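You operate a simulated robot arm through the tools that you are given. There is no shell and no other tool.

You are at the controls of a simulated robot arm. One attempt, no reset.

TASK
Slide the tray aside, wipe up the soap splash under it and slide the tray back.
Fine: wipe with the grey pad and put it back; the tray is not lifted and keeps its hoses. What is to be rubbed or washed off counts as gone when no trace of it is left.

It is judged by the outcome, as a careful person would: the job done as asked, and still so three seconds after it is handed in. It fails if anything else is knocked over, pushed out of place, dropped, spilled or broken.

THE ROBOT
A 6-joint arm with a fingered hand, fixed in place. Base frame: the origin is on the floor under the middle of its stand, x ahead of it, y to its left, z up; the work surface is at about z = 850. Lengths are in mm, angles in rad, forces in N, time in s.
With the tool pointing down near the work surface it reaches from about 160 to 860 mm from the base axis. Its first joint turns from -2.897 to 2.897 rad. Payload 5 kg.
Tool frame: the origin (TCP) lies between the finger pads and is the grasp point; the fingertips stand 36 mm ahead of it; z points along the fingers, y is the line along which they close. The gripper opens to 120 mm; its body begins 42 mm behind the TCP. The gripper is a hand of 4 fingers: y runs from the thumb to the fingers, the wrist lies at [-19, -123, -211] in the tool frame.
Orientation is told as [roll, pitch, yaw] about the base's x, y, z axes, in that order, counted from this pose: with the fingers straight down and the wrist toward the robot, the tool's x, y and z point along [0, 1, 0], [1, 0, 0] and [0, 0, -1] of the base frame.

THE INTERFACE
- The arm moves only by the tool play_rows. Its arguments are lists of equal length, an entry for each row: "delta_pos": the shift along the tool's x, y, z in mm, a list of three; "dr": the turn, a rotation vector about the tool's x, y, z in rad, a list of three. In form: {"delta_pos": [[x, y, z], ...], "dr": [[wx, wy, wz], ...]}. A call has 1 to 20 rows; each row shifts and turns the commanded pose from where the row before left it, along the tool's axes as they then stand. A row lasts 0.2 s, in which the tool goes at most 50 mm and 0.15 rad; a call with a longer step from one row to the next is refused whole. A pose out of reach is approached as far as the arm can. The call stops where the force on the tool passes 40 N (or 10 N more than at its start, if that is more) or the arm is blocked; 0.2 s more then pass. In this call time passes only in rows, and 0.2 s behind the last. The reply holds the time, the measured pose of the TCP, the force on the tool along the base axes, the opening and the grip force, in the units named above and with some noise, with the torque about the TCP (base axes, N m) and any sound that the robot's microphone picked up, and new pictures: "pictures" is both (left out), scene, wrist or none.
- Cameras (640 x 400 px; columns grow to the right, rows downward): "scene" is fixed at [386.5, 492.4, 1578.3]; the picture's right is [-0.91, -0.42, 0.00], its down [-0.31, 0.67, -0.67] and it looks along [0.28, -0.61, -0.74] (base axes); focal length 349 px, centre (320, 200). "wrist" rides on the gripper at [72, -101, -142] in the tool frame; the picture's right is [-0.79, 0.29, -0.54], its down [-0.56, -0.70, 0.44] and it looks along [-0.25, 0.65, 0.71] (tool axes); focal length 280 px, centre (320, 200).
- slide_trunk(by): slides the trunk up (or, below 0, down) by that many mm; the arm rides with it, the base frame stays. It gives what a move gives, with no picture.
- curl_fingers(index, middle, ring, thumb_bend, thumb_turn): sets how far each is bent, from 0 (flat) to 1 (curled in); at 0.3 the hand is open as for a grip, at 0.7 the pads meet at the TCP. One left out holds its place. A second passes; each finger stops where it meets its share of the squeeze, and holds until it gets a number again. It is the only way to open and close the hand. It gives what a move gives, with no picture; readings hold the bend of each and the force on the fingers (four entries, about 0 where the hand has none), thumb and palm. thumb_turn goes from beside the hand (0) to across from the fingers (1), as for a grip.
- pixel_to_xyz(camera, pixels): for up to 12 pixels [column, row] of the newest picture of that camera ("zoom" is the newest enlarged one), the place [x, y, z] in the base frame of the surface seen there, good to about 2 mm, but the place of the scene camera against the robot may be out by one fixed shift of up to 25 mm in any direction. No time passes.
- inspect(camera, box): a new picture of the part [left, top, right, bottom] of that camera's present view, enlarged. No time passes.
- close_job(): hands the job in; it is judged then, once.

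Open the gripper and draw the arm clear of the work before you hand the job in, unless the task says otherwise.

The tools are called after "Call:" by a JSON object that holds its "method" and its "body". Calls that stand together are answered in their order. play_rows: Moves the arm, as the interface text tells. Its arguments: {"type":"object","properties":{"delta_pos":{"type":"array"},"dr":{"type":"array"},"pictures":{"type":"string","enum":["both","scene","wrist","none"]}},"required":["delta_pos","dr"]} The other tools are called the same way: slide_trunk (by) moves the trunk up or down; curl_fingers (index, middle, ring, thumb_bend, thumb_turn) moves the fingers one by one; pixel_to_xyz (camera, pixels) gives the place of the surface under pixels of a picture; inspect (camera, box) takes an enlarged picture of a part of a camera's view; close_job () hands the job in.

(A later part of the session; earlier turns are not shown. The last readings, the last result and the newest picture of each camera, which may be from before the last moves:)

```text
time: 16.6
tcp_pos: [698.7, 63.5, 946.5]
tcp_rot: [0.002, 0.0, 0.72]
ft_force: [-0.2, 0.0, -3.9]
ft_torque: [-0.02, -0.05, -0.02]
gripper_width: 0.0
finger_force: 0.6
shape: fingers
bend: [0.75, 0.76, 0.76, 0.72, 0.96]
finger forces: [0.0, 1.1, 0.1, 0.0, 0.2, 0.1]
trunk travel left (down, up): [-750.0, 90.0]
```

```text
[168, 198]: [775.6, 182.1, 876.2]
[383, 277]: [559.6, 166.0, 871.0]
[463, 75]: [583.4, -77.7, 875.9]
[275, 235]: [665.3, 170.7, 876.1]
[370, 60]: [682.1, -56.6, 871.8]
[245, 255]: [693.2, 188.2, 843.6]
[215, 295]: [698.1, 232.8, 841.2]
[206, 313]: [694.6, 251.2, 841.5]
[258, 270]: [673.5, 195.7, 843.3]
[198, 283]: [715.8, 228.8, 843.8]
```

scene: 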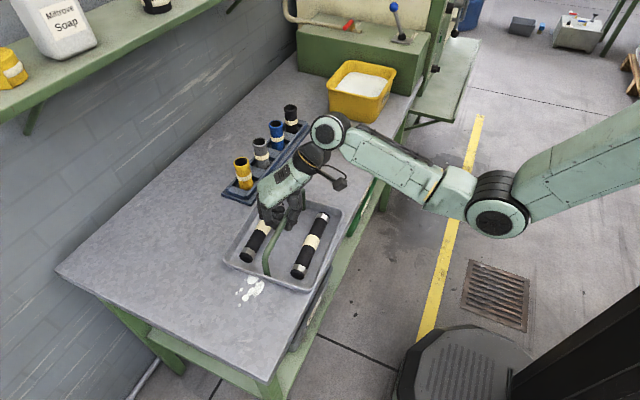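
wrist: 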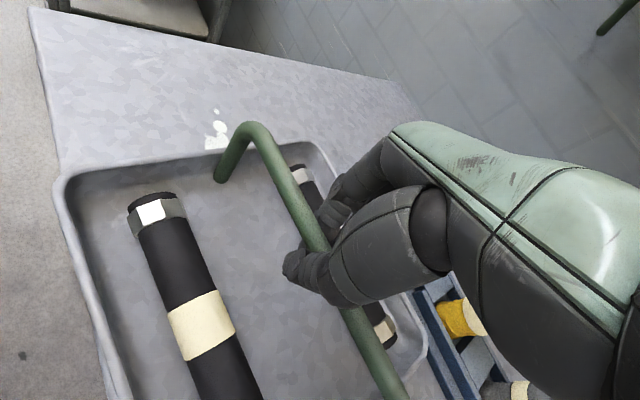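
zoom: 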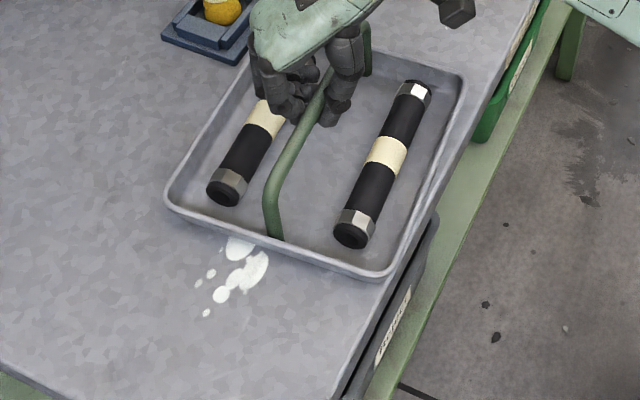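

The rim is flat (z≈876 in the scene frame). The splash spans roughly x 665–720, y 175–255 there, so I'll drag the tray another 150 mm to leave working room.

Call:
{"method": "play_rows", "body": {"delta_pos": [[-11.2, -9.9, 1], [-11.2, -9.9, 0], [-11.2, -9.9, 0], [-11.2, -9.9, 0], [-11.2, -9.9, 0]], "dr": [[0, 0, 0], [0, 0, 0], [0, 0, 0], [0, 0, 0], [0, 0, 0]]}}

Call:
{"method": "inspect", "body": {"camera": "scene", "box": [200, 170, 390, 330]}}

```text
time: 17.8
tcp_pos: [699.4, -11.9, 946.4]
tcp_rot: [0.001, 0.0, 0.721]
ft_force: [-0.4, 0.3, 1.0]
ft_torque: [0.0, 0.0, -0.02]
gripper_width: 0.0
finger_force: 0.6
shape: fingers
bend: [0.75, 0.76, 0.76, 0.72, 0.96]
finger forces: [0.1, 0.6, 0.0, 0.0, 0.5, 0.0]
trunk travel left (down, up): [-750.0, 90.0]
```

scene: 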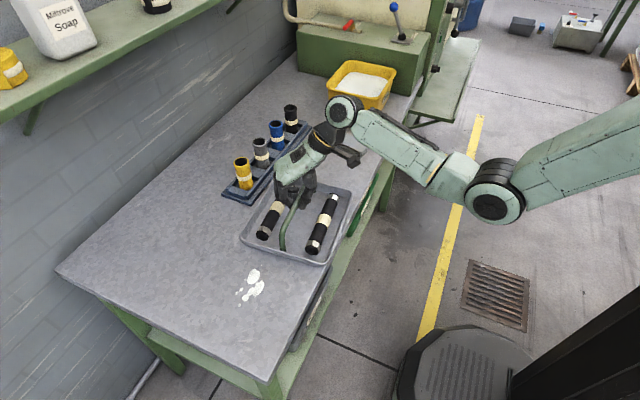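
wrist: 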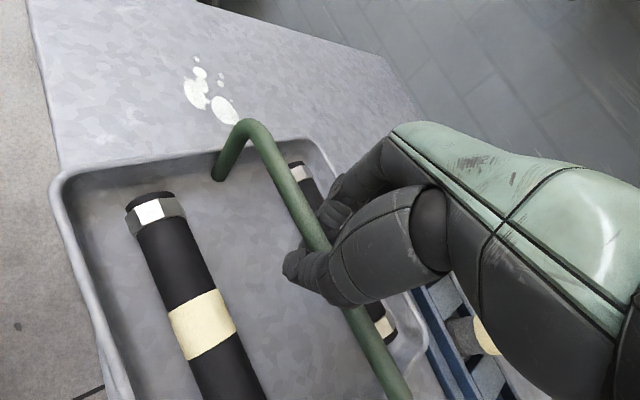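

```text
2.50 times, centred on (295, 250) of scene
```

zoom: 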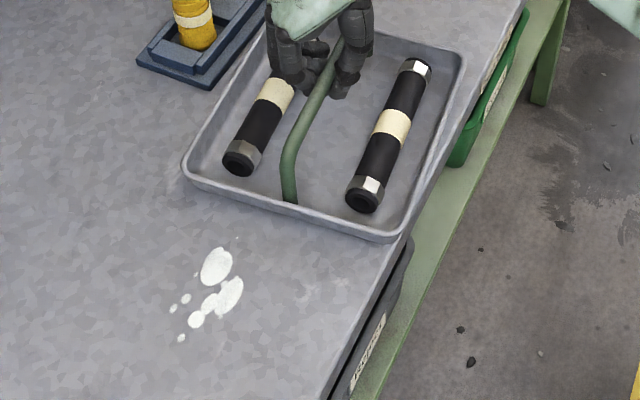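

The splash is fully uncovered, at (250,288) in the scene view. I'll drag another 60 mm so the hand has room beside the tray.

Call:
{"method": "play_rows", "body": {"delta_pos": [[-11.2, -9.9, 0], [-11.2, -9.9, 0], [-11.2, -9.9, 0], [-11.2, -9.9, 0]], "dr": [[0, 0, 0], [0, 0, 0], [0, 0, 0], [0, 0, 0]]}}

Call:
{"method": "inspect", "body": {"camera": "scene", "box": [210, 150, 400, 310]}}

```text
time: 18.8
tcp_pos: [697.0, -69.8, 946.6]
tcp_rot: [0.0, 0.0, 0.721]
ft_force: [0.8, 1.5, -2.4]
ft_torque: [0.03, 0.0, 0.01]
gripper_width: 0.0
finger_force: 0.7
shape: fingers
bend: [0.75, 0.76, 0.76, 0.72, 0.96]
finger forces: [0.0, 1.1, 0.0, 0.1, 0.2, 0.0]
trunk travel left (down, up): [-750.0, 90.0]
```

scene: 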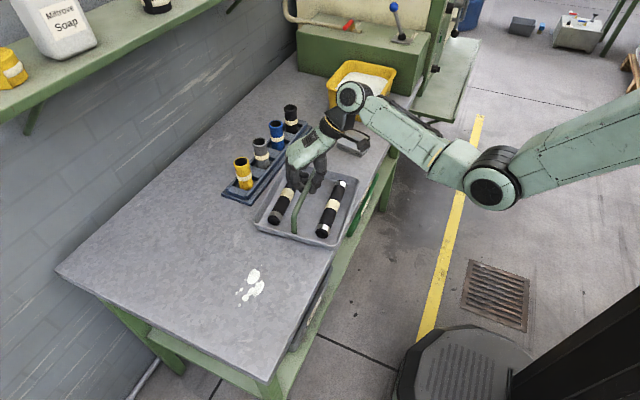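
wrist: 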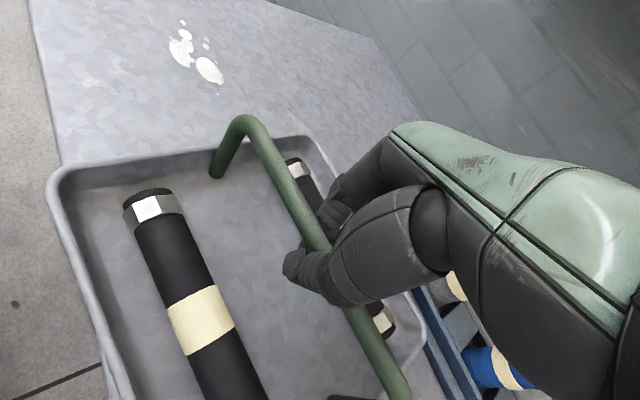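

```text
2.50 times, centred on (305, 230) of scene
```

zoom: 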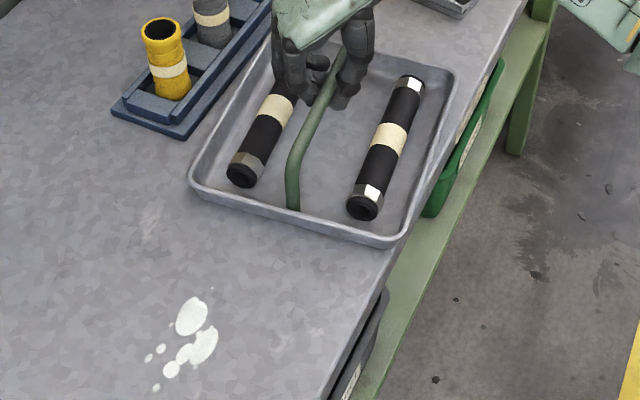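

The tray's far edge is getting near the rack at zoom (245,65). I'll measure the clearance, the tray corners and the splash.

Call:
{"method": "pixel_to_xyz", "body": {"camera": "zoom", "pixels": [[192, 182], [393, 243], [455, 75], [250, 62], [240, 75], [186, 138], [265, 25], [294, 205], [190, 315], [200, 345], [156, 387], [212, 289]]}}

Call:
{"method": "pixel_to_xyz", "body": {"camera": "wrist", "pixels": [[181, 48], [209, 70], [182, 21], [207, 40], [219, 95], [206, 46], [171, 28], [193, 65], [222, 68], [60, 160]]}}

```text
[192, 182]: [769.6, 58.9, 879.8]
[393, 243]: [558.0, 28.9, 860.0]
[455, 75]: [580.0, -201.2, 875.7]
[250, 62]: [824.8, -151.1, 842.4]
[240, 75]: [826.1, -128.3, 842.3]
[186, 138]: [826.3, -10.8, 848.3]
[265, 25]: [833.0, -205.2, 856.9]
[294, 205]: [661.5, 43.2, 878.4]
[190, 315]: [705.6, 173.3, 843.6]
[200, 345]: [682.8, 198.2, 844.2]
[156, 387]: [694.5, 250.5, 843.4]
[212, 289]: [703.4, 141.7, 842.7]
```

```text
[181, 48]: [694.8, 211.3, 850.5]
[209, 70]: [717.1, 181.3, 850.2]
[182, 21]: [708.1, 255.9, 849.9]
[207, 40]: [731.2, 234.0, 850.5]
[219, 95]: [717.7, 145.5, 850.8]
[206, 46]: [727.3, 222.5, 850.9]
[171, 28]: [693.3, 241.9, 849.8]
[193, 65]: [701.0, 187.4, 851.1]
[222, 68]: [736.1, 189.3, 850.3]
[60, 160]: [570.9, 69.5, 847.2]
```

The true splash area is about x 680–736, y 143–260, and the tray is flat and clear of both rack and splash. I'll open the hand to let go of the bar.

Call:
{"method": "curl_fingers", "body": {"index": 0.5, "middle": 0.5, "ring": 0.5, "thumb_bend": 0.5}}

Call:
{"method": "inspect", "body": {"camera": "scene", "box": [210, 150, 400, 310]}}

Call:
{"method": "inspect", "body": {"camera": "wrist", "box": [160, 100, 480, 300]}}

```text
time: 19.8
tcp_pos: [697.4, -70.9, 948.0]
tcp_rot: [0.0, 0.0, 0.722]
ft_force: [1.1, -0.5, -0.3]
ft_torque: [0.0, 0.0, 0.0]
gripper_width: 63.7
finger_force: 0.1
shape: fingers
bend: [0.5, 0.5, 0.5, 0.5, 0.97]
finger forces: [0.1, 0.0, 0.1, 0.0, 0.0, 0.0]
trunk travel left (down, up): [-750.0, 90.0]
```

```text
2.50 times, centred on (305, 230) of scene
```

zoom: 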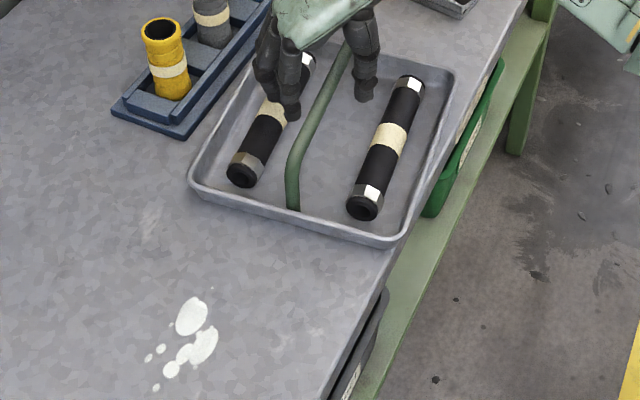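

```text
2.00 times, centred on (320, 200) of wrist
```

zoom: 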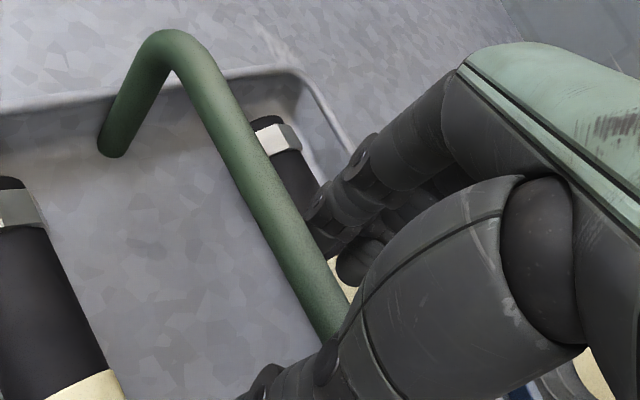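

The tray stayed put. I'll raise the hand straight off the bar before heading to the pad.

Call:
{"method": "play_rows", "body": {"delta_pos": [[0, 0, -20], [0, 0, -30], [0, 0, -35], [0, 0, -35]], "dr": [[0, 0, 0], [0, 0, 0], [0, 0, 0], [0, 0, 0]]}}

Call:
{"method": "inspect", "body": {"camera": "wrist", "box": [200, 140, 440, 290]}}

```text
time: 20.8
tcp_pos: [697.3, -69.3, 1065.9]
tcp_rot: [0.0, -0.001, 0.722]
ft_force: [-0.3, -0.1, 0.1]
ft_torque: [-0.02, 0.0, 0.01]
gripper_width: 63.9
finger_force: 0.0
shape: fingers
bend: [0.5, 0.5, 0.5, 0.5, 0.97]
finger forces: [0.0, 0.1, 0.0, 0.0, 0.0, 0.0]
trunk travel left (down, up): [-750.0, 90.0]
```

scene: 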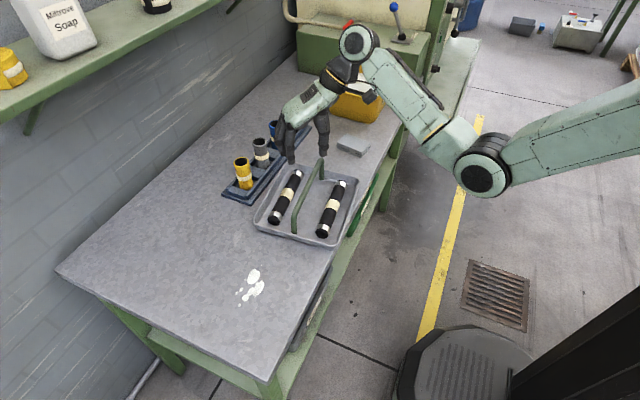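
wrist: 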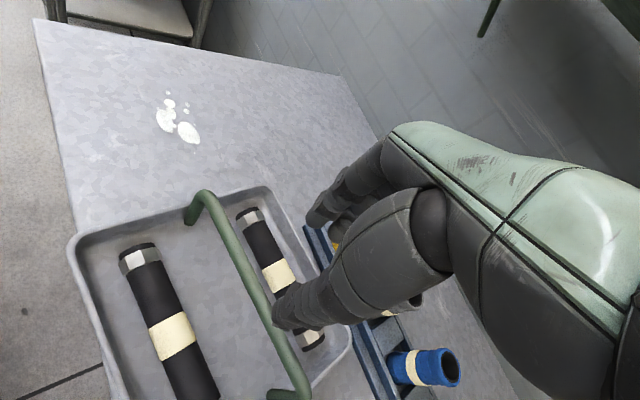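

```text
2.67 times, centred on (320, 215) of wrist
```

zoom: 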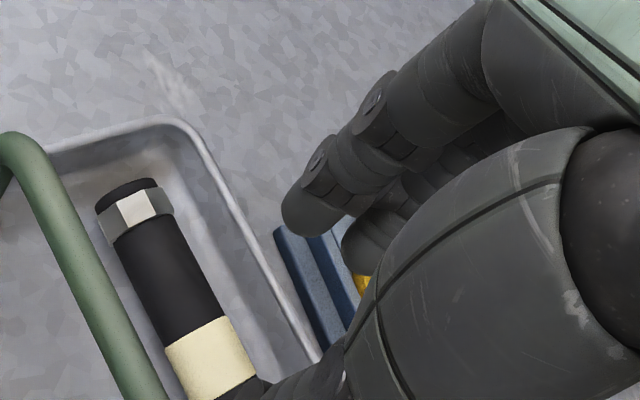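

I'll measure the fingertip positions against the TCP so I know how low I can grasp the thin pad.

Call:
{"method": "pixel_to_xyz", "body": {"camera": "wrist", "pixels": [[308, 222], [312, 226], [330, 236], [335, 240], [276, 318], [280, 324], [290, 328], [320, 322], [275, 308], [300, 325], [316, 212], [325, 205]]}}

Call:
{"method": "inspect", "body": {"camera": "scene", "box": [260, 70, 360, 170]}}

```text
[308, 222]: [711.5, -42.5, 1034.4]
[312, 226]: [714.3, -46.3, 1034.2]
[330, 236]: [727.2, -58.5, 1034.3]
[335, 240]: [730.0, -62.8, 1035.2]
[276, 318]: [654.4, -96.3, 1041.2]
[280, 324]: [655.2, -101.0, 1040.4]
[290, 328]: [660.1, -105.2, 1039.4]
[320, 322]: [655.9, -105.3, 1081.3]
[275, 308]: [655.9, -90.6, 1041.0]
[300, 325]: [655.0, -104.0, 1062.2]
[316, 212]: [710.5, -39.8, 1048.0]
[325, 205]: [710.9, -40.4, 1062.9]
```

```text
4.00 times, centred on (310, 120) of scene
```

zoom: 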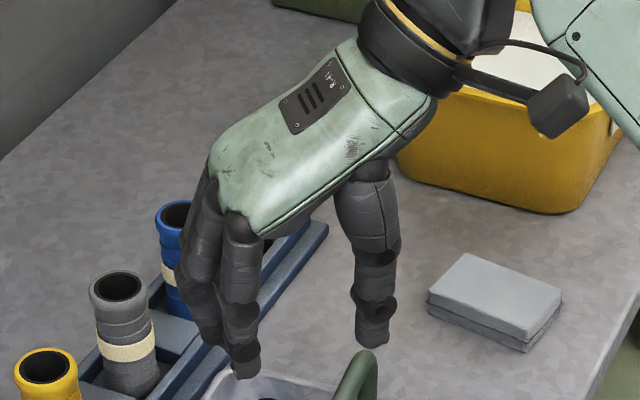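

Tip offsets are about 33 mm for the fingers and 28 mm for the thumb ahead of the TCP. I'll check how far the yellow bin is from the pad, since the fingers go on the pad's −y side.

Call:
{"method": "pixel_to_xyz", "body": {"camera": "zoom", "pixels": [[400, 150], [480, 200], [560, 212], [620, 150], [465, 255], [560, 295], [530, 340], [430, 295], [428, 303], [527, 352], [562, 305], [430, 180]]}}

```text
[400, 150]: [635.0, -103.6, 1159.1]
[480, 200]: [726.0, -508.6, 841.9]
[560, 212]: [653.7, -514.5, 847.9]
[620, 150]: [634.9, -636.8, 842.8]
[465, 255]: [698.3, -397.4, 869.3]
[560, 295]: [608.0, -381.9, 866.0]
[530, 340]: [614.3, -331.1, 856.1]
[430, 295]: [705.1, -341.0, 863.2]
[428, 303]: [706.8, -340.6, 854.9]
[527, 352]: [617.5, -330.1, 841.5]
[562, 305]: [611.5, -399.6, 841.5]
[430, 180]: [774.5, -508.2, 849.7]
```

The bin starts around y≈−500, so there is room. The pad's long axis is at about −0.12 rad, so I want hand yaw≈−1.69, closing across its 57 mm width. I'll turn the hand in place, well above the handle.

Call:
{"method": "play_rows", "body": {"delta_pos": [[0, 0, -2], [0, 0, -2], [0, 0, -2], [0, 0, -2], [0, 0, -2], [0, 0, -2], [0, 0, -2], [0, 0, -2], [0, 0, -2], [0, 0, -2], [0, 0, 0], [0, 0, 0], [0, 0, 0], [0, 0, 0], [0, 0, 0], [0, 0, 0], [0, 0, 0], [0, 0, 0], [0, 0, 0]], "dr": [[0, 0, 0.127], [0, 0, 0.127], [0, 0, 0.127], [0, 0, 0.127], [0, 0, 0.127], [0, 0, 0.127], [0, 0, 0.127], [0, 0, 0.127], [0, 0, 0.127], [0, 0, 0.127], [0, 0, 0.127], [0, 0, 0.127], [0, 0, 0.127], [0, 0, 0.127], [0, 0, 0.127], [0, 0, 0.127], [0, 0, 0.127], [0, 0, 0.127], [0, 0, 0.127]]}}

```text
time: 24.8
tcp_pos: [707.0, -73.7, 1077.3]
tcp_rot: [0.001, -0.001, -1.693]
ft_force: [-0.5, 0.2, -0.5]
ft_torque: [0.0, 0.02, 0.04]
gripper_width: 63.8
finger_force: 0.1
shape: fingers
bend: [0.5, 0.5, 0.5, 0.5, 0.97]
finger forces: [0.0, 0.0, 0.0, 0.0, 0.0, 0.1]
out of reach, approached as far as the arm can: row 19
trunk travel left (down, up): [-750.0, 90.0]
```

scene: 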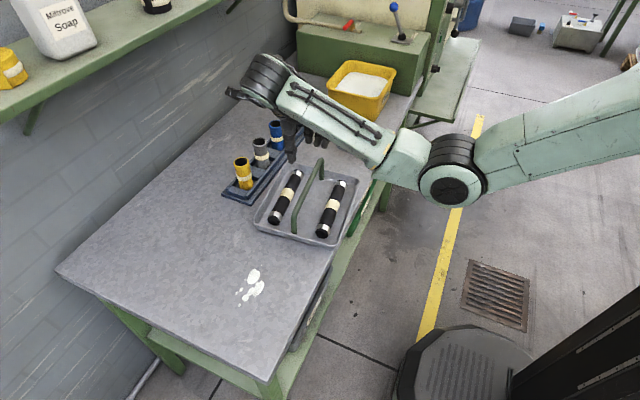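
wrist: 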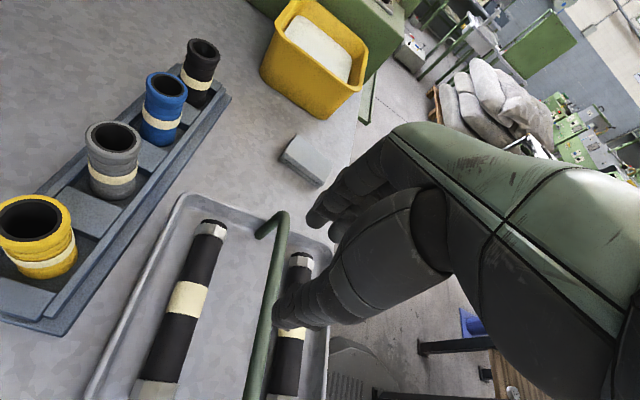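

The last row said the pose was slightly out of reach, and the hand ended at yaw −1.693. The pad is in the wrist view at (305,160), so I'll measure its corners from here.

Call:
{"method": "inspect", "body": {"camera": "wrist", "box": [260, 120, 360, 200]}}

Call:
{"method": "pixel_to_xyz", "body": {"camera": "wrist", "pixels": [[299, 136], [282, 155], [317, 183], [331, 163], [306, 158], [281, 161], [316, 187], [330, 170], [300, 100], [265, 60]]}}

```text
5.00 times, centred on (310, 160) of wrist
```

zoom: 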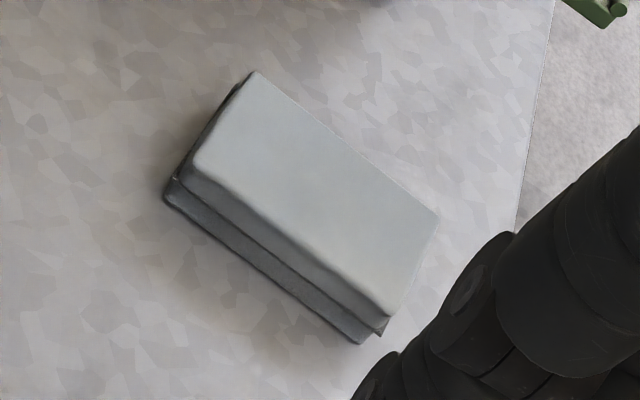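

```text
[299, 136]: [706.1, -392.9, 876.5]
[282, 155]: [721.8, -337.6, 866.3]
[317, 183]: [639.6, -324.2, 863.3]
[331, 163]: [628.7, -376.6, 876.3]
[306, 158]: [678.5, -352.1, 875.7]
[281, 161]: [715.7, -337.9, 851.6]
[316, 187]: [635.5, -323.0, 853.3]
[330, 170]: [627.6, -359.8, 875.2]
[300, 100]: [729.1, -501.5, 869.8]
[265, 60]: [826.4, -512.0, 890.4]
```

I'll query the pad's corners from this enlarged view: top corners (254,74), (436,210), (387,308), (198,165).

Call:
{"method": "pixel_to_xyz", "body": {"camera": "zoom", "pixels": [[256, 78], [432, 212], [386, 304], [200, 163], [318, 190], [168, 198], [358, 340], [290, 270], [185, 185], [375, 325]]}}

```text
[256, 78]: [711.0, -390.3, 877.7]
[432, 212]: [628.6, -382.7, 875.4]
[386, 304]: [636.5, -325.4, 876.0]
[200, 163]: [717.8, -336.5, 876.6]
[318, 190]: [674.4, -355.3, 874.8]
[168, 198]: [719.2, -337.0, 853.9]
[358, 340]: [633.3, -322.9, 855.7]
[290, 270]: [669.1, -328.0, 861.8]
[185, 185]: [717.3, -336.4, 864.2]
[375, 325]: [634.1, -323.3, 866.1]
```

The pad is about 86×56×26 mm, centred at (673,−358), yaw≈−0.125. I'll open to an 88 mm gap and travel to above it.

Call:
{"method": "curl_fingers", "body": {"index": 0.42, "middle": 0.42, "ring": 0.42, "thumb_bend": 0.42}}

Call:
{"method": "play_rows", "body": {"delta_pos": [[1.1, 35.8, 5], [1.1, 35.8, 5], [1.1, 35.8, 10], [1.1, 35.8, 10], [1.1, 35.8, 10], [1.1, 35.8, 12], [1.1, 35.8, 12], [1.1, 35.8, 13]], "dr": [[0, 0, 0], [0, 0, 0], [0, 0, 0], [0, 0, 0], [0, 0, 0], [0, 0, 0], [0, 0, 0], [0, 0, 0]]}}

```text
time: 25.8
tcp_pos: [706.9, -74.6, 1077.7]
tcp_rot: [0.004, -0.003, -1.69]
ft_force: [-0.3, 0.7, -0.7]
ft_torque: [-0.04, -0.02, 0.0]
gripper_width: 87.9
finger_force: 0.1
shape: fingers
bend: [0.42, 0.42, 0.42, 0.42, 0.97]
finger forces: [0.0, 0.0, 0.0, 0.1, 0.0, 0.1]
trunk travel left (down, up): [-750.0, 90.0]
```

```text
time: 27.6
tcp_pos: [682.0, -360.6, 1000.2]
tcp_rot: [0.0, 0.004, -1.694]
ft_force: [-0.4, -0.1, 0.3]
ft_torque: [0.02, -0.04, -0.03]
gripper_width: 88.1
finger_force: 0.0
shape: fingers
bend: [0.42, 0.42, 0.42, 0.42, 0.97]
finger forces: [0.0, 0.1, 0.0, 0.0, 0.0, 0.0]
trunk travel left (down, up): [-750.0, 90.0]
```

scene: 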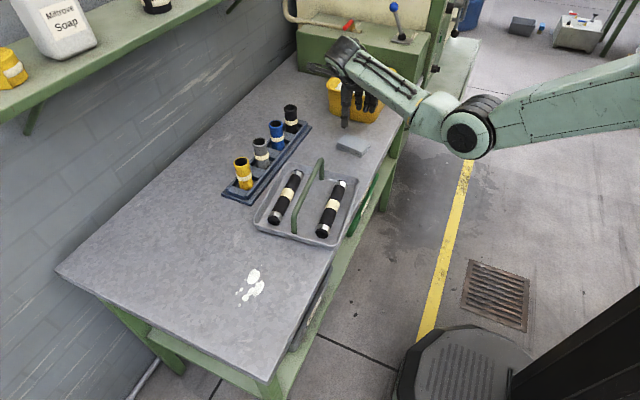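
wrist: 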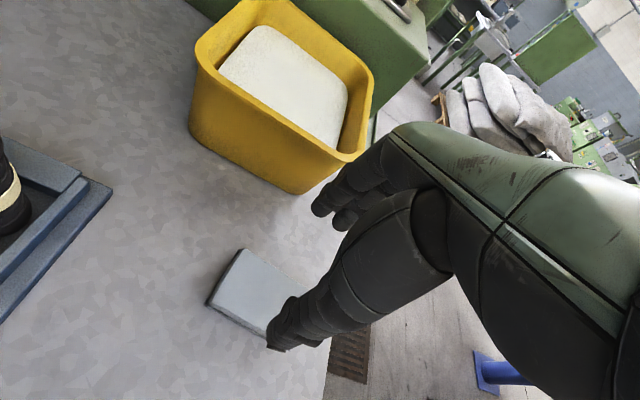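

I'm positioned over the pad at (682,−360.6). I'll go down to just above the pad's top and check the straddle.

Call:
{"method": "play_rows", "body": {"delta_pos": [[0, 0, 25], [0, 0, 25], [0, 0, 18]], "dr": [[0, 0, 0], [0, 0, 0], [0, 0, 0]]}}

Call:
{"method": "inspect", "body": {"camera": "wrist", "box": [180, 180, 380, 380]}}

Call:
{"method": "inspect", "body": {"camera": "scene", "box": [300, 90, 420, 170]}}

```text
time: 28.4
tcp_pos: [680.0, -359.5, 933.2]
tcp_rot: [0.0, 0.0, -1.694]
ft_force: [0.0, 0.6, 1.0]
ft_torque: [-0.01, 0.01, -0.01]
gripper_width: 88.3
finger_force: 0.0
shape: fingers
bend: [0.42, 0.42, 0.42, 0.42, 0.97]
finger forces: [0.0, 0.0, 0.1, 0.0, 0.1, 0.1]
trunk travel left (down, up): [-750.0, 90.0]
```

scene: 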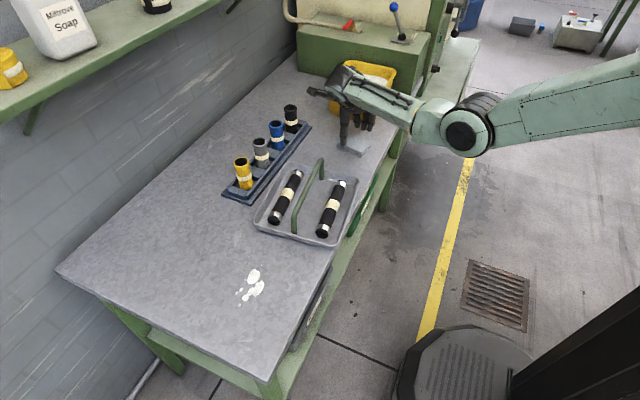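
wrist: 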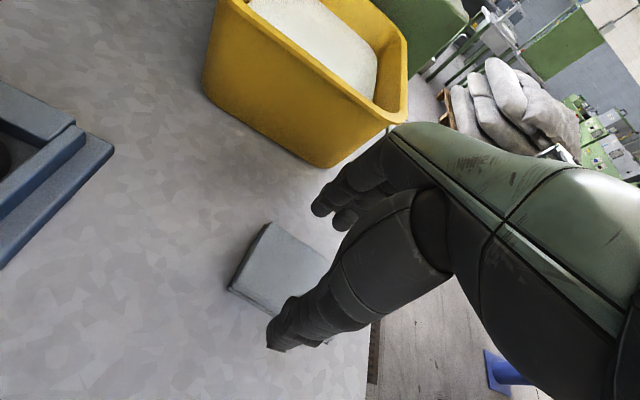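

```text
2.00 times, centred on (280, 280) of wrist
```

zoom: 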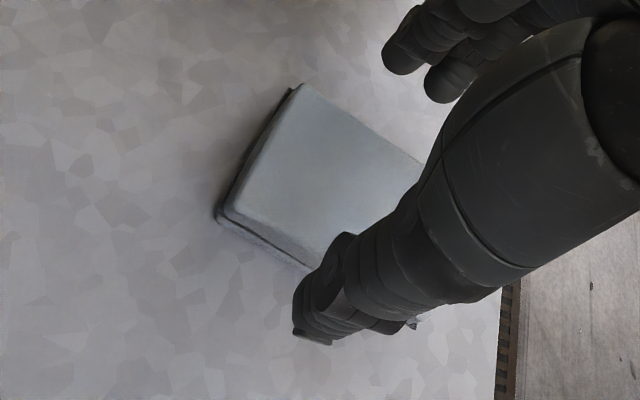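

```text
5.00 times, centred on (360, 130) of scene
```

zoom: 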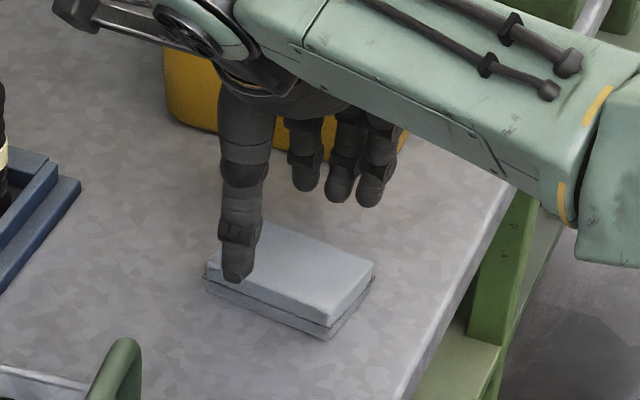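

The thumb tip looks close to the pad's +y edge. I'll measure the tips here.

Call:
{"method": "pixel_to_xyz", "body": {"camera": "wrist", "pixels": [[272, 344], [280, 348], [270, 335], [278, 325], [320, 208], [324, 214], [340, 226], [349, 229], [315, 205]]}}

Call:
{"method": "pixel_to_xyz", "body": {"camera": "scene", "pixels": [[347, 143], [344, 142], [350, 138], [361, 127], [369, 129], [375, 130], [347, 145]]}}

```text
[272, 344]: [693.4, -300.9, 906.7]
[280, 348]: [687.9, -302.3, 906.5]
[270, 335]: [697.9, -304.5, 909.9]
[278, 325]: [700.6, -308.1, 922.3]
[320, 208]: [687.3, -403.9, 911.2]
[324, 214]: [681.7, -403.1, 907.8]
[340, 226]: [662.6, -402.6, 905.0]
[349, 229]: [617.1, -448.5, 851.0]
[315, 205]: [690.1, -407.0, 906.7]
```

```text
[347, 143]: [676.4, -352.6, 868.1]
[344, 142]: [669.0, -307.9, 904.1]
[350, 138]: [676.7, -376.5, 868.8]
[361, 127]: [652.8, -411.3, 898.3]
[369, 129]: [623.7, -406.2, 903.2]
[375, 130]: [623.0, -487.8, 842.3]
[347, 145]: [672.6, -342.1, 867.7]
```

The thumb's inner side is near y≈−320 and the fingers' near −403, with the pad at −331…−388, so both sides clear. The tips are about 30 mm below the TCP, so I'll go down to TCP z≈890.

Call:
{"method": "play_rows", "body": {"delta_pos": [[0, 0, 15], [0, 0, 15], [0, 0, 8], [0, 0, 5]], "dr": [[0, 0, 0], [0, 0, 0], [0, 0, 0], [0, 0, 0]]}}

Call:
{"method": "inspect", "body": {"camera": "wrist", "box": [180, 180, 380, 380]}}

Call:
{"method": "inspect", "body": {"camera": "scene", "box": [300, 90, 420, 170]}}

```text
time: 29.4
tcp_pos: [680.4, -358.9, 892.2]
tcp_rot: [0.001, 0.0, -1.694]
ft_force: [0.4, -0.5, 3.1]
ft_torque: [-0.18, -0.01, -0.02]
gripper_width: 88.0
finger_force: 1.5
shape: fingers
bend: [0.42, 0.42, 0.42, 0.42, 0.97]
finger forces: [0.0, 3.2, 0.1, 0.0, 0.1, 0.0]
trunk travel left (down, up): [-750.0, 90.0]
```

scene: 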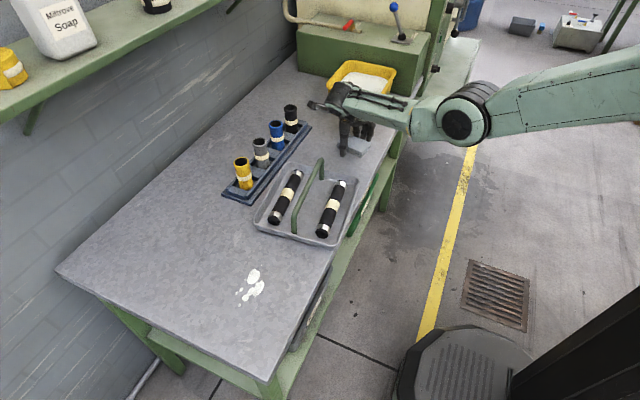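
wrist: 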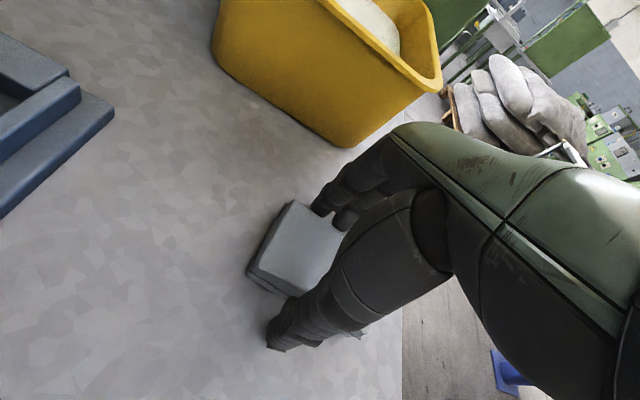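

```text
2.00 times, centred on (280, 280) of wrist
```

zoom: 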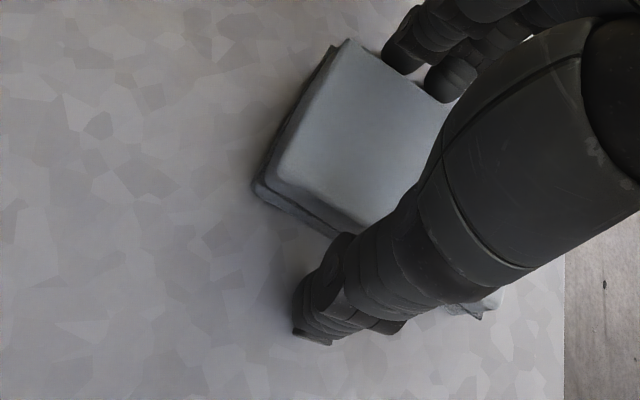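

```text
5.00 times, centred on (360, 130) of scene
```

zoom: 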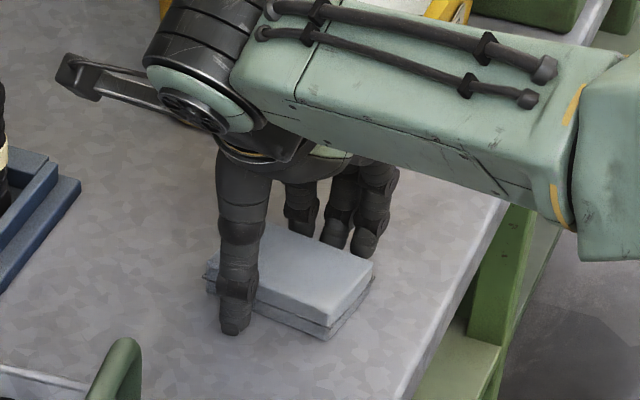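

The middle fingertip is lightly touching (3 N), probably on the table. I'll rise 4 mm and then close in stages.

Call:
{"method": "play_rows", "body": {"delta_pos": [[0, 0, -4]], "dr": [[0, 0, 0]], "pictures": "none"}}

Call:
{"method": "curl_fingers", "body": {"index": 0.5, "middle": 0.5, "ring": 0.5, "thumb_bend": 0.5}}

Call:
{"method": "inspect", "body": {"camera": "wrist", "box": [180, 180, 380, 380]}}

Call:
{"method": "inspect", "body": {"camera": "scene", "box": [300, 90, 420, 170]}}

```text
time: 29.8
tcp_pos: [680.3, -359.4, 893.9]
tcp_rot: [0.001, 0.0, -1.694]
ft_force: [0.6, 0.3, -0.7]
ft_torque: [0.0, -0.03, -0.01]
gripper_width: 87.9
finger_force: 0.0
shape: fingers
bend: [0.42, 0.42, 0.42, 0.42, 0.97]
finger forces: [0.0, 0.1, 0.1, 0.0, 0.2, 0.0]
trunk travel left (down, up): [-750.0, 90.0]
```

```text
time: 30.8
tcp_pos: [680.0, -359.1, 893.1]
tcp_rot: [0.0, -0.003, -1.695]
ft_force: [-0.7, -0.5, -0.4]
ft_torque: [0.01, -0.01, 0.03]
gripper_width: 65.5
finger_force: 0.4
shape: fingers
bend: [0.5, 0.5, 0.5, 0.5, 0.97]
finger forces: [0.2, 0.1, 0.0, 0.0, 0.4, 0.0]
trunk travel left (down, up): [-750.0, 90.0]
```

```text
2.00 times, centred on (280, 280) of wrist
```

zoom: 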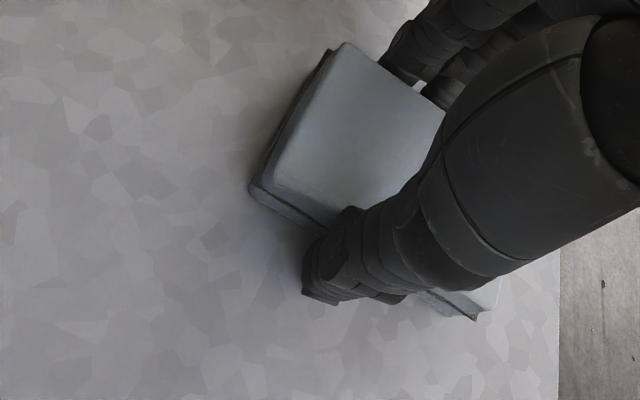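

```text
5.00 times, centred on (360, 130) of scene
```

zoom: 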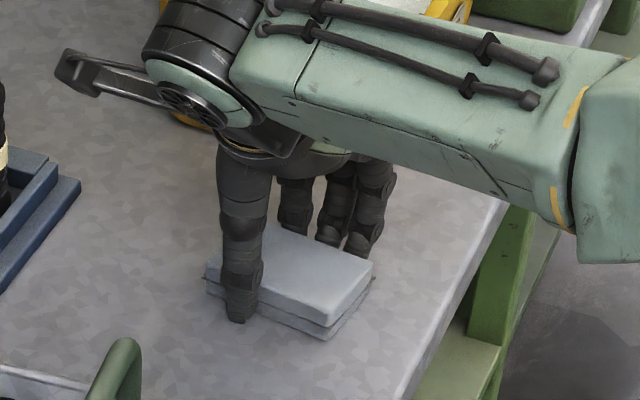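

Contact is just starting at a 65 mm gap. I'll close further to squeeze the pad.

Call:
{"method": "curl_fingers", "body": {"index": 0.57, "middle": 0.57, "ring": 0.57, "thumb_bend": 0.57}}

Call:
{"method": "inspect", "body": {"camera": "wrist", "box": [180, 180, 380, 380]}}

Call:
{"method": "inspect", "body": {"camera": "scene", "box": [300, 90, 420, 170]}}

```text
time: 31.8
tcp_pos: [681.3, -360.3, 893.5]
tcp_rot: [0.0, -0.001, -1.694]
ft_force: [0.3, -0.7, -0.8]
ft_torque: [-0.04, 0.02, 0.02]
gripper_width: 62.6
finger_force: 7.5
shape: fingers
bend: [0.52, 0.54, 0.54, 0.5, 0.97]
finger forces: [3.4, 2.8, 1.5, 0.0, 7.8, 0.0]
trunk travel left (down, up): [-750.0, 90.0]
```

```text
2.00 times, centred on (280, 280) of wrist
```

zoom: 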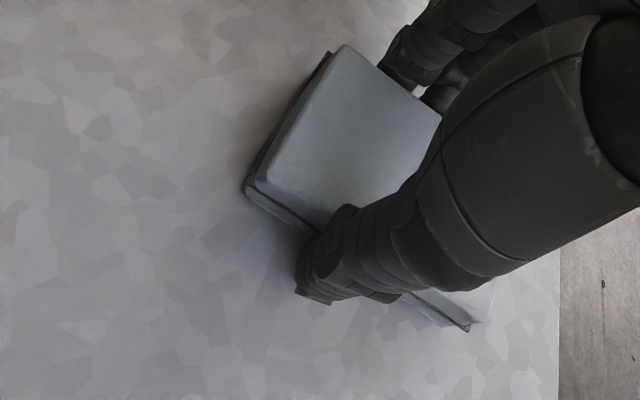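

```text
5.00 times, centred on (360, 130) of scene
```

zoom: 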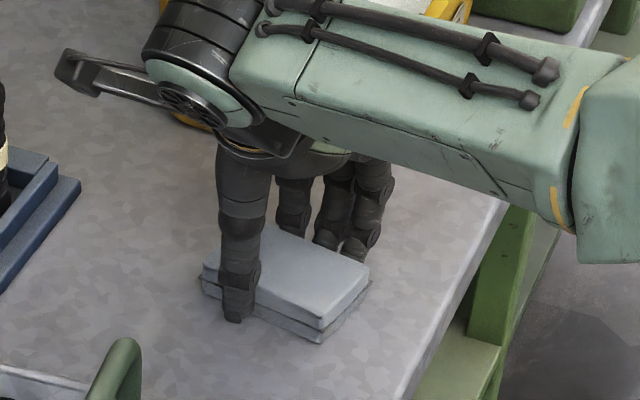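

There's a balanced grip, with index 3.4, middle 2.8, ring 1.5 and thumb 7.8 N. I'll command a firmer squeeze to see whether it holds better.

Call:
{"method": "curl_fingers", "body": {"index": 0.62, "middle": 0.62, "ring": 0.62, "thumb_bend": 0.62}}

Call:
{"method": "inspect", "body": {"camera": "scene", "box": [300, 90, 420, 170]}}

```text
time: 32.8
tcp_pos: [680.5, -360.1, 894.5]
tcp_rot: [-0.002, -0.001, -1.693]
ft_force: [0.5, 0.3, -0.3]
ft_torque: [-0.02, 0.01, 0.02]
gripper_width: 61.7
finger_force: 16.5
shape: fingers
bend: [0.54, 0.57, 0.59, 0.51, 0.95]
finger forces: [7.9, 5.8, 3.4, 0.1, 17.2, 0.0]
trunk travel left (down, up): [-750.0, 90.0]
```

```text
5.00 times, centred on (360, 130) of scene
```

zoom: 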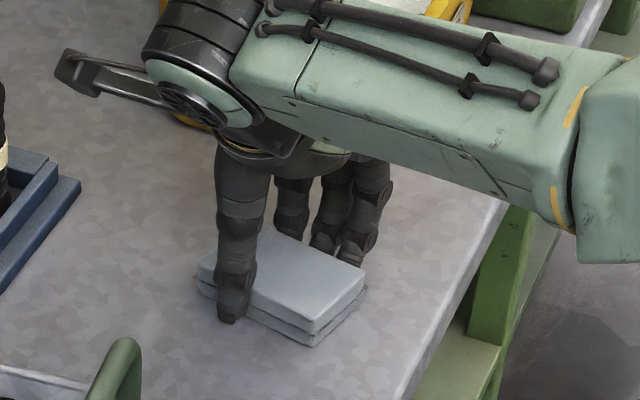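

The grip is now 17 N. I'll lift the pad slowly and check it is held.

Call:
{"method": "play_rows", "body": {"delta_pos": [[0, 0, -5], [0, 0, -10], [0, 0, -15], [0, 0, -20], [0, 0, -25], [0, 0, -25]], "dr": [[0, 0, 0], [0, 0, 0], [0, 0, 0], [0, 0, 0], [0, 0, 0], [0, 0, 0]]}}

Call:
{"method": "inspect", "body": {"camera": "scene", "box": [290, 60, 410, 160]}}

Call:
{"method": "inspect", "body": {"camera": "wrist", "box": [180, 180, 380, 380]}}

```text
time: 34.2
tcp_pos: [680.2, -359.5, 994.3]
tcp_rot: [-0.001, -0.001, -1.694]
ft_force: [0.0, 0.0, -1.7]
ft_torque: [-0.03, 0.02, 0.02]
gripper_width: 61.3
finger_force: 17.0
shape: fingers
bend: [0.54, 0.57, 0.59, 0.51, 0.95]
finger forces: [7.9, 5.8, 3.4, 0.0, 17.1, 0.0]
trunk travel left (down, up): [-750.0, 90.0]
```

scene: 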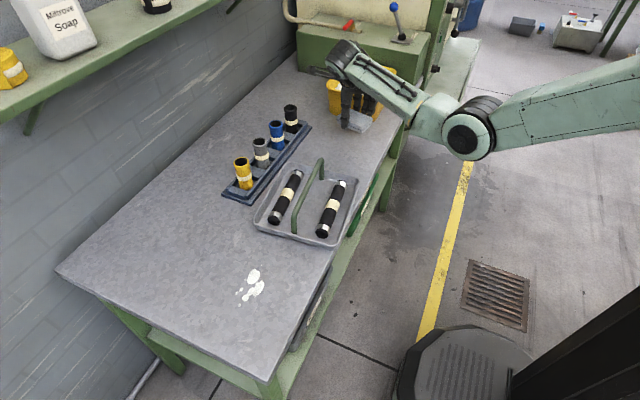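
wrist: 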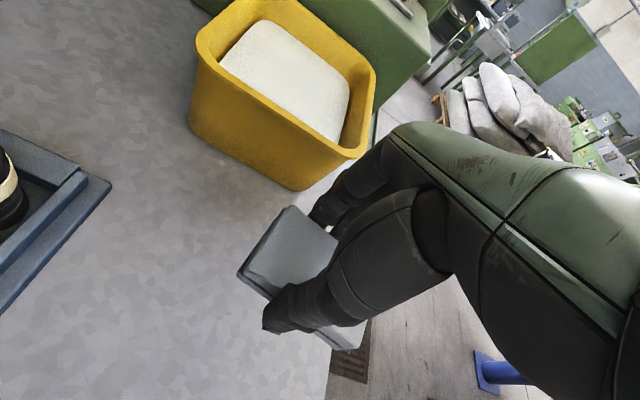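

```text
4.00 times, centred on (350, 110) of scene
```

zoom: 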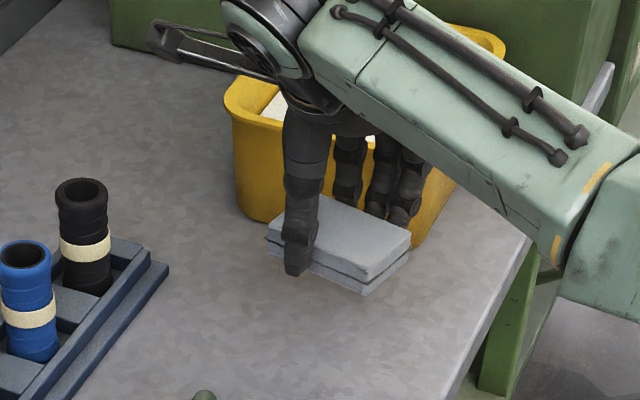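

```text
2.00 times, centred on (280, 280) of wrist
```

zoom: 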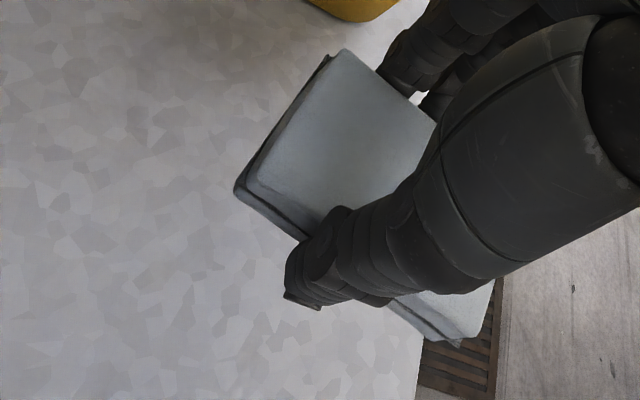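

The pad is held (about 1.7 N). I'll measure the pad's underside against the fingertips to know which touches the table first.

Call:
{"method": "pixel_to_xyz", "body": {"camera": "zoom", "pixels": [[345, 55], [425, 118], [255, 180], [238, 190], [295, 235], [440, 330], [460, 345], [290, 300], [315, 305], [440, 110], [405, 85], [340, 130]]}}

Call:
{"method": "pixel_to_xyz", "body": {"camera": "scene", "pixels": [[343, 127], [345, 127], [336, 118], [340, 124], [351, 127], [361, 133], [373, 122], [362, 129], [370, 117], [345, 110], [372, 115], [348, 106]]}}

```text
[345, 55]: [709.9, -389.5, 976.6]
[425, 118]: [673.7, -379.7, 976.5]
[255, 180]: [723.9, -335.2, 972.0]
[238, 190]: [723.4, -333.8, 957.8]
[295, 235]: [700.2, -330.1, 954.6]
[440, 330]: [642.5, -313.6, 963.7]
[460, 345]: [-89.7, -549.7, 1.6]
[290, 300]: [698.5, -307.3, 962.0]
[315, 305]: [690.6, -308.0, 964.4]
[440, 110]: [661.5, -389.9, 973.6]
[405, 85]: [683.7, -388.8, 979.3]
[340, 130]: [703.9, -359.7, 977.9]
```

```text
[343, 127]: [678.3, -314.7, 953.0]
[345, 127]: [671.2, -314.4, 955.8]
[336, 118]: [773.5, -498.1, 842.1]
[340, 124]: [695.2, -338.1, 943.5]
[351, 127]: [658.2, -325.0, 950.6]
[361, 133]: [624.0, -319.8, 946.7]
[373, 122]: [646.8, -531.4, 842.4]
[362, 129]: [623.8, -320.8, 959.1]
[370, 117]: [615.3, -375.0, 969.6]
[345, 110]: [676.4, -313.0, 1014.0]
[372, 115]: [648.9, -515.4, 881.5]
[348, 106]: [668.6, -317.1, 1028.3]
```

The pad's underside is about 43 mm below the TCP, 8–9 mm lower than the thumb tip, which is good for wiping. I'll raise, back away from the bin and turn the hand to about yaw +0.11, so the pad's long side lies along y.

Call:
{"method": "play_rows", "body": {"delta_pos": [[0, -30, -16], [0, -30, -16], [0, -30, -16], [0, -30, -16], [0, 0, 0], [0, 0, 0], [0, 0, 0], [0, 0, 0], [0, 0, 0], [0, 0, 0], [0, 0, 0], [0, 0, 0], [0, 0, 0], [0, 0, 0], [0, 0, 0], [0, 0, 0], [0, 0, 0], [0, 0, 0], [0, 0, 0]], "dr": [[0, 0, 0], [0, 0, 0], [0, 0, 0], [0, 0, 0], [0, 0, -0.12], [0, 0, -0.12], [0, 0, -0.12], [0, 0, -0.12], [0, 0, -0.12], [0, 0, -0.12], [0, 0, -0.12], [0, 0, -0.12], [0, 0, -0.12], [0, 0, -0.12], [0, 0, -0.12], [0, 0, -0.12], [0, 0, -0.12], [0, 0, -0.12], [0, 0, -0.12]]}}

```text
time: 38.2
tcp_pos: [695.9, -240.0, 1056.8]
tcp_rot: [-0.001, 0.0, 0.108]
ft_force: [0.0, -0.2, -1.3]
ft_torque: [0.03, -0.01, 0.02]
gripper_width: 61.2
finger_force: 16.5
shape: fingers
bend: [0.54, 0.57, 0.59, 0.51, 0.95]
finger forces: [8.1, 5.7, 3.4, 0.1, 17.0, 0.0]
trunk travel left (down, up): [-750.0, 90.0]
```

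scene: 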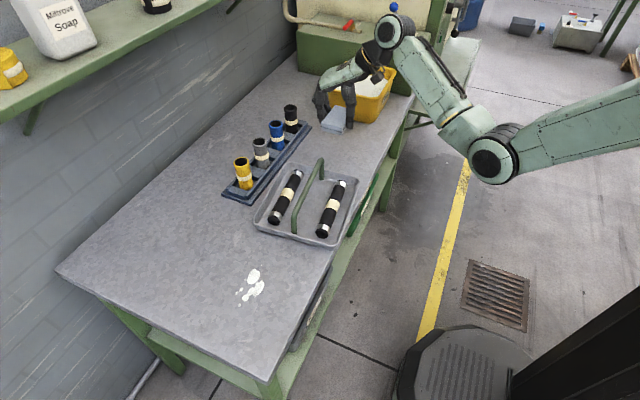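
wrist: 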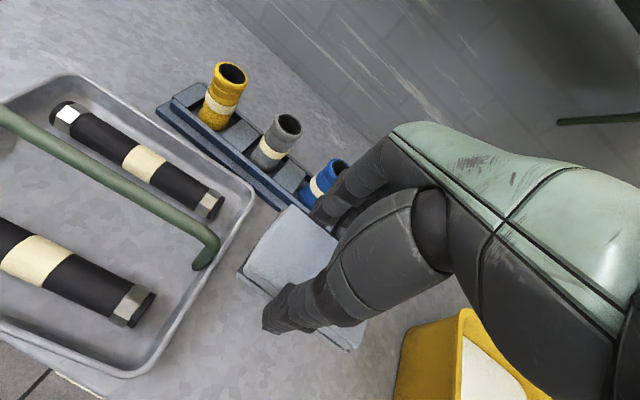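

I'll carry the pad at this height over the tray to above the far (+y) end of the splash.

Call:
{"method": "play_rows", "body": {"delta_pos": [[42.8, 6.2, 0], [42.8, 6.2, 0], [42.8, 6.2, 0], [42.8, 6.2, 0], [42.8, 6.2, 0], [42.8, 6.2, 0], [42.8, 6.2, 0], [42.8, 6.2, 0], [42.8, 6.2, 0], [42.8, 6.2, 0], [42.8, 6.2, 0], [42.8, 6.2, 0]], "dr": [[0, 0, 0], [0, 0, 0], [0, 0, 0], [0, 0, 0], [0, 0, 0], [0, 0, 0], [0, 0, 0], [0, 0, 0], [0, 0, 0], [0, 0, 0], [0, 0, 0], [0, 0, 0]]}}

```text
time: 40.8
tcp_pos: [714.9, 280.2, 1055.9]
tcp_rot: [-0.003, 0.0, 0.107]
ft_force: [0.6, 0.1, -0.1]
ft_torque: [-0.04, -0.01, 0.03]
gripper_width: 61.4
finger_force: 16.9
shape: fingers
bend: [0.54, 0.57, 0.59, 0.51, 0.95]
finger forces: [7.8, 5.6, 3.4, 0.0, 16.8, 0.0]
trunk travel left (down, up): [-750.0, 90.0]
```

scene: 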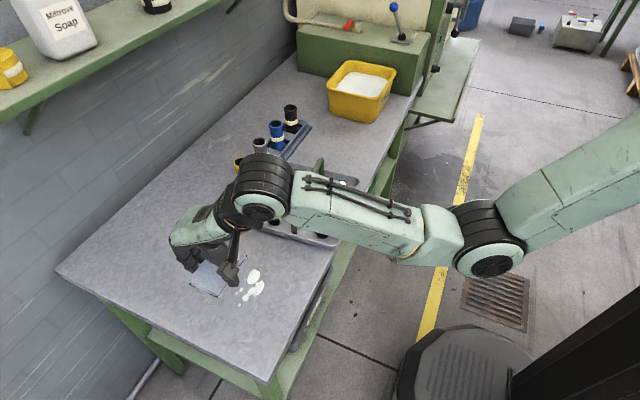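
wrist: 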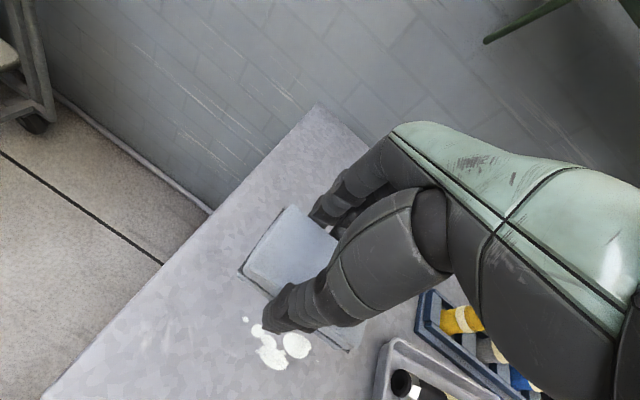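

I'm over the splash end. I'll go down to about 12 mm above the table, then touch down slowly.

Call:
{"method": "play_rows", "body": {"delta_pos": [[0, 0, 35], [0, 0, 35], [0, 0, 35], [0, 0, 25], [0, 0, 15], [0, 0, 6]], "dr": [[0, 0, 0], [0, 0, 0], [0, 0, 0], [0, 0, 0], [0, 0, 0], [0, 0, 0]]}}

Call:
{"method": "inspect", "body": {"camera": "wrist", "box": [200, 180, 400, 380]}}

```text
time: 42.2
tcp_pos: [713.6, 279.7, 905.8]
tcp_rot: [-0.001, 0.0, 0.107]
ft_force: [-0.2, -1.5, -1.3]
ft_torque: [0.04, -0.01, 0.03]
gripper_width: 61.7
finger_force: 16.3
shape: fingers
bend: [0.54, 0.57, 0.59, 0.51, 0.95]
finger forces: [7.7, 5.6, 3.2, 0.0, 16.6, 0.0]
trunk travel left (down, up): [-750.0, 90.0]
```

scene: 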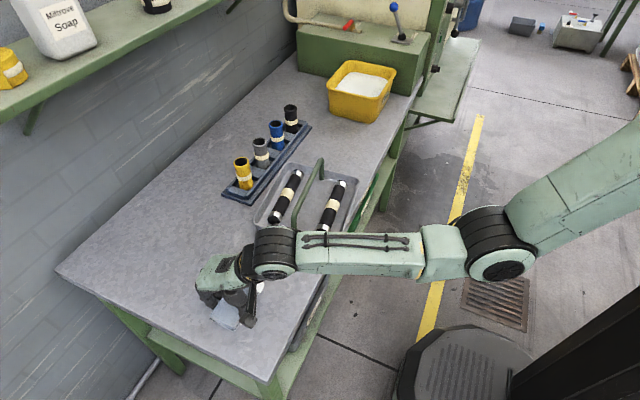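
wrist: 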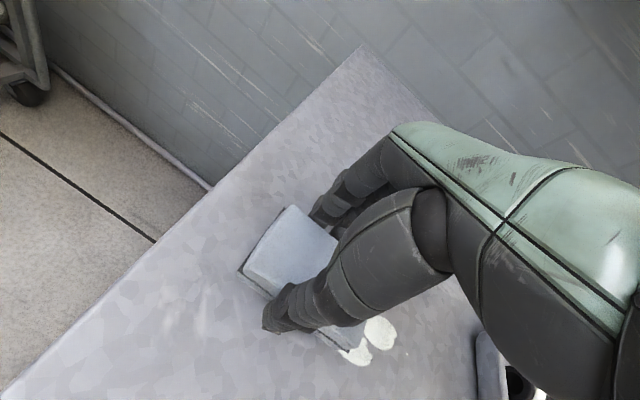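

```text
2.00 times, centred on (300, 280) of wrist
```

zoom: 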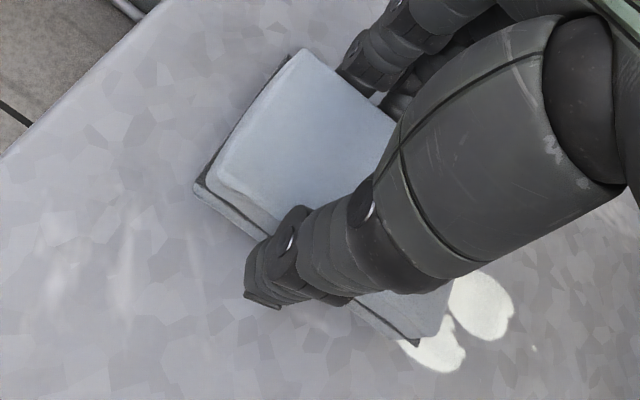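

The pad is aligned over the splash. I'll lower in 3 mm steps until contact.

Call:
{"method": "play_rows", "body": {"delta_pos": [[0, 0, 3], [0, 0, 3], [0, 0, 3], [0, 0, 2]], "dr": [[0, 0, 0], [0, 0, 0], [0, 0, 0], [0, 0, 0]], "pictures": "none"}}

```text
time: 43.2
tcp_pos: [713.4, 279.1, 894.7]
tcp_rot: [-0.001, 0.0, 0.109]
ft_force: [0.0, 0.6, -1.2]
ft_torque: [0.02, -0.01, -0.04]
gripper_width: 61.4
finger_force: 16.5
shape: fingers
bend: [0.54, 0.57, 0.59, 0.51, 0.95]
finger forces: [7.8, 5.6, 3.2, 0.0, 16.6, 0.0]
trunk travel left (down, up): [-750.0, 90.0]
```

No contact yet (ft z still −1.2). I'll continue in 1 mm steps.

Call:
{"method": "play_rows", "body": {"delta_pos": [[0, 0, 1], [0, 0, 1], [0, 0, 1]], "dr": [[0, 0, 0], [0, 0, 0], [0, 0, 0]], "pictures": "none"}}

```text
time: 44.0
tcp_pos: [715.0, 278.2, 894.5]
tcp_rot: [-0.002, -0.002, 0.106]
ft_force: [-0.9, -0.7, 2.5]
ft_torque: [-0.01, -0.02, -0.04]
gripper_width: 61.4
finger_force: 16.9
shape: fingers
bend: [0.55, 0.58, 0.59, 0.51, 0.95]
finger forces: [7.6, 5.6, 3.3, 0.0, 17.1, 0.0]
trunk travel left (down, up): [-750.0, 90.0]
```

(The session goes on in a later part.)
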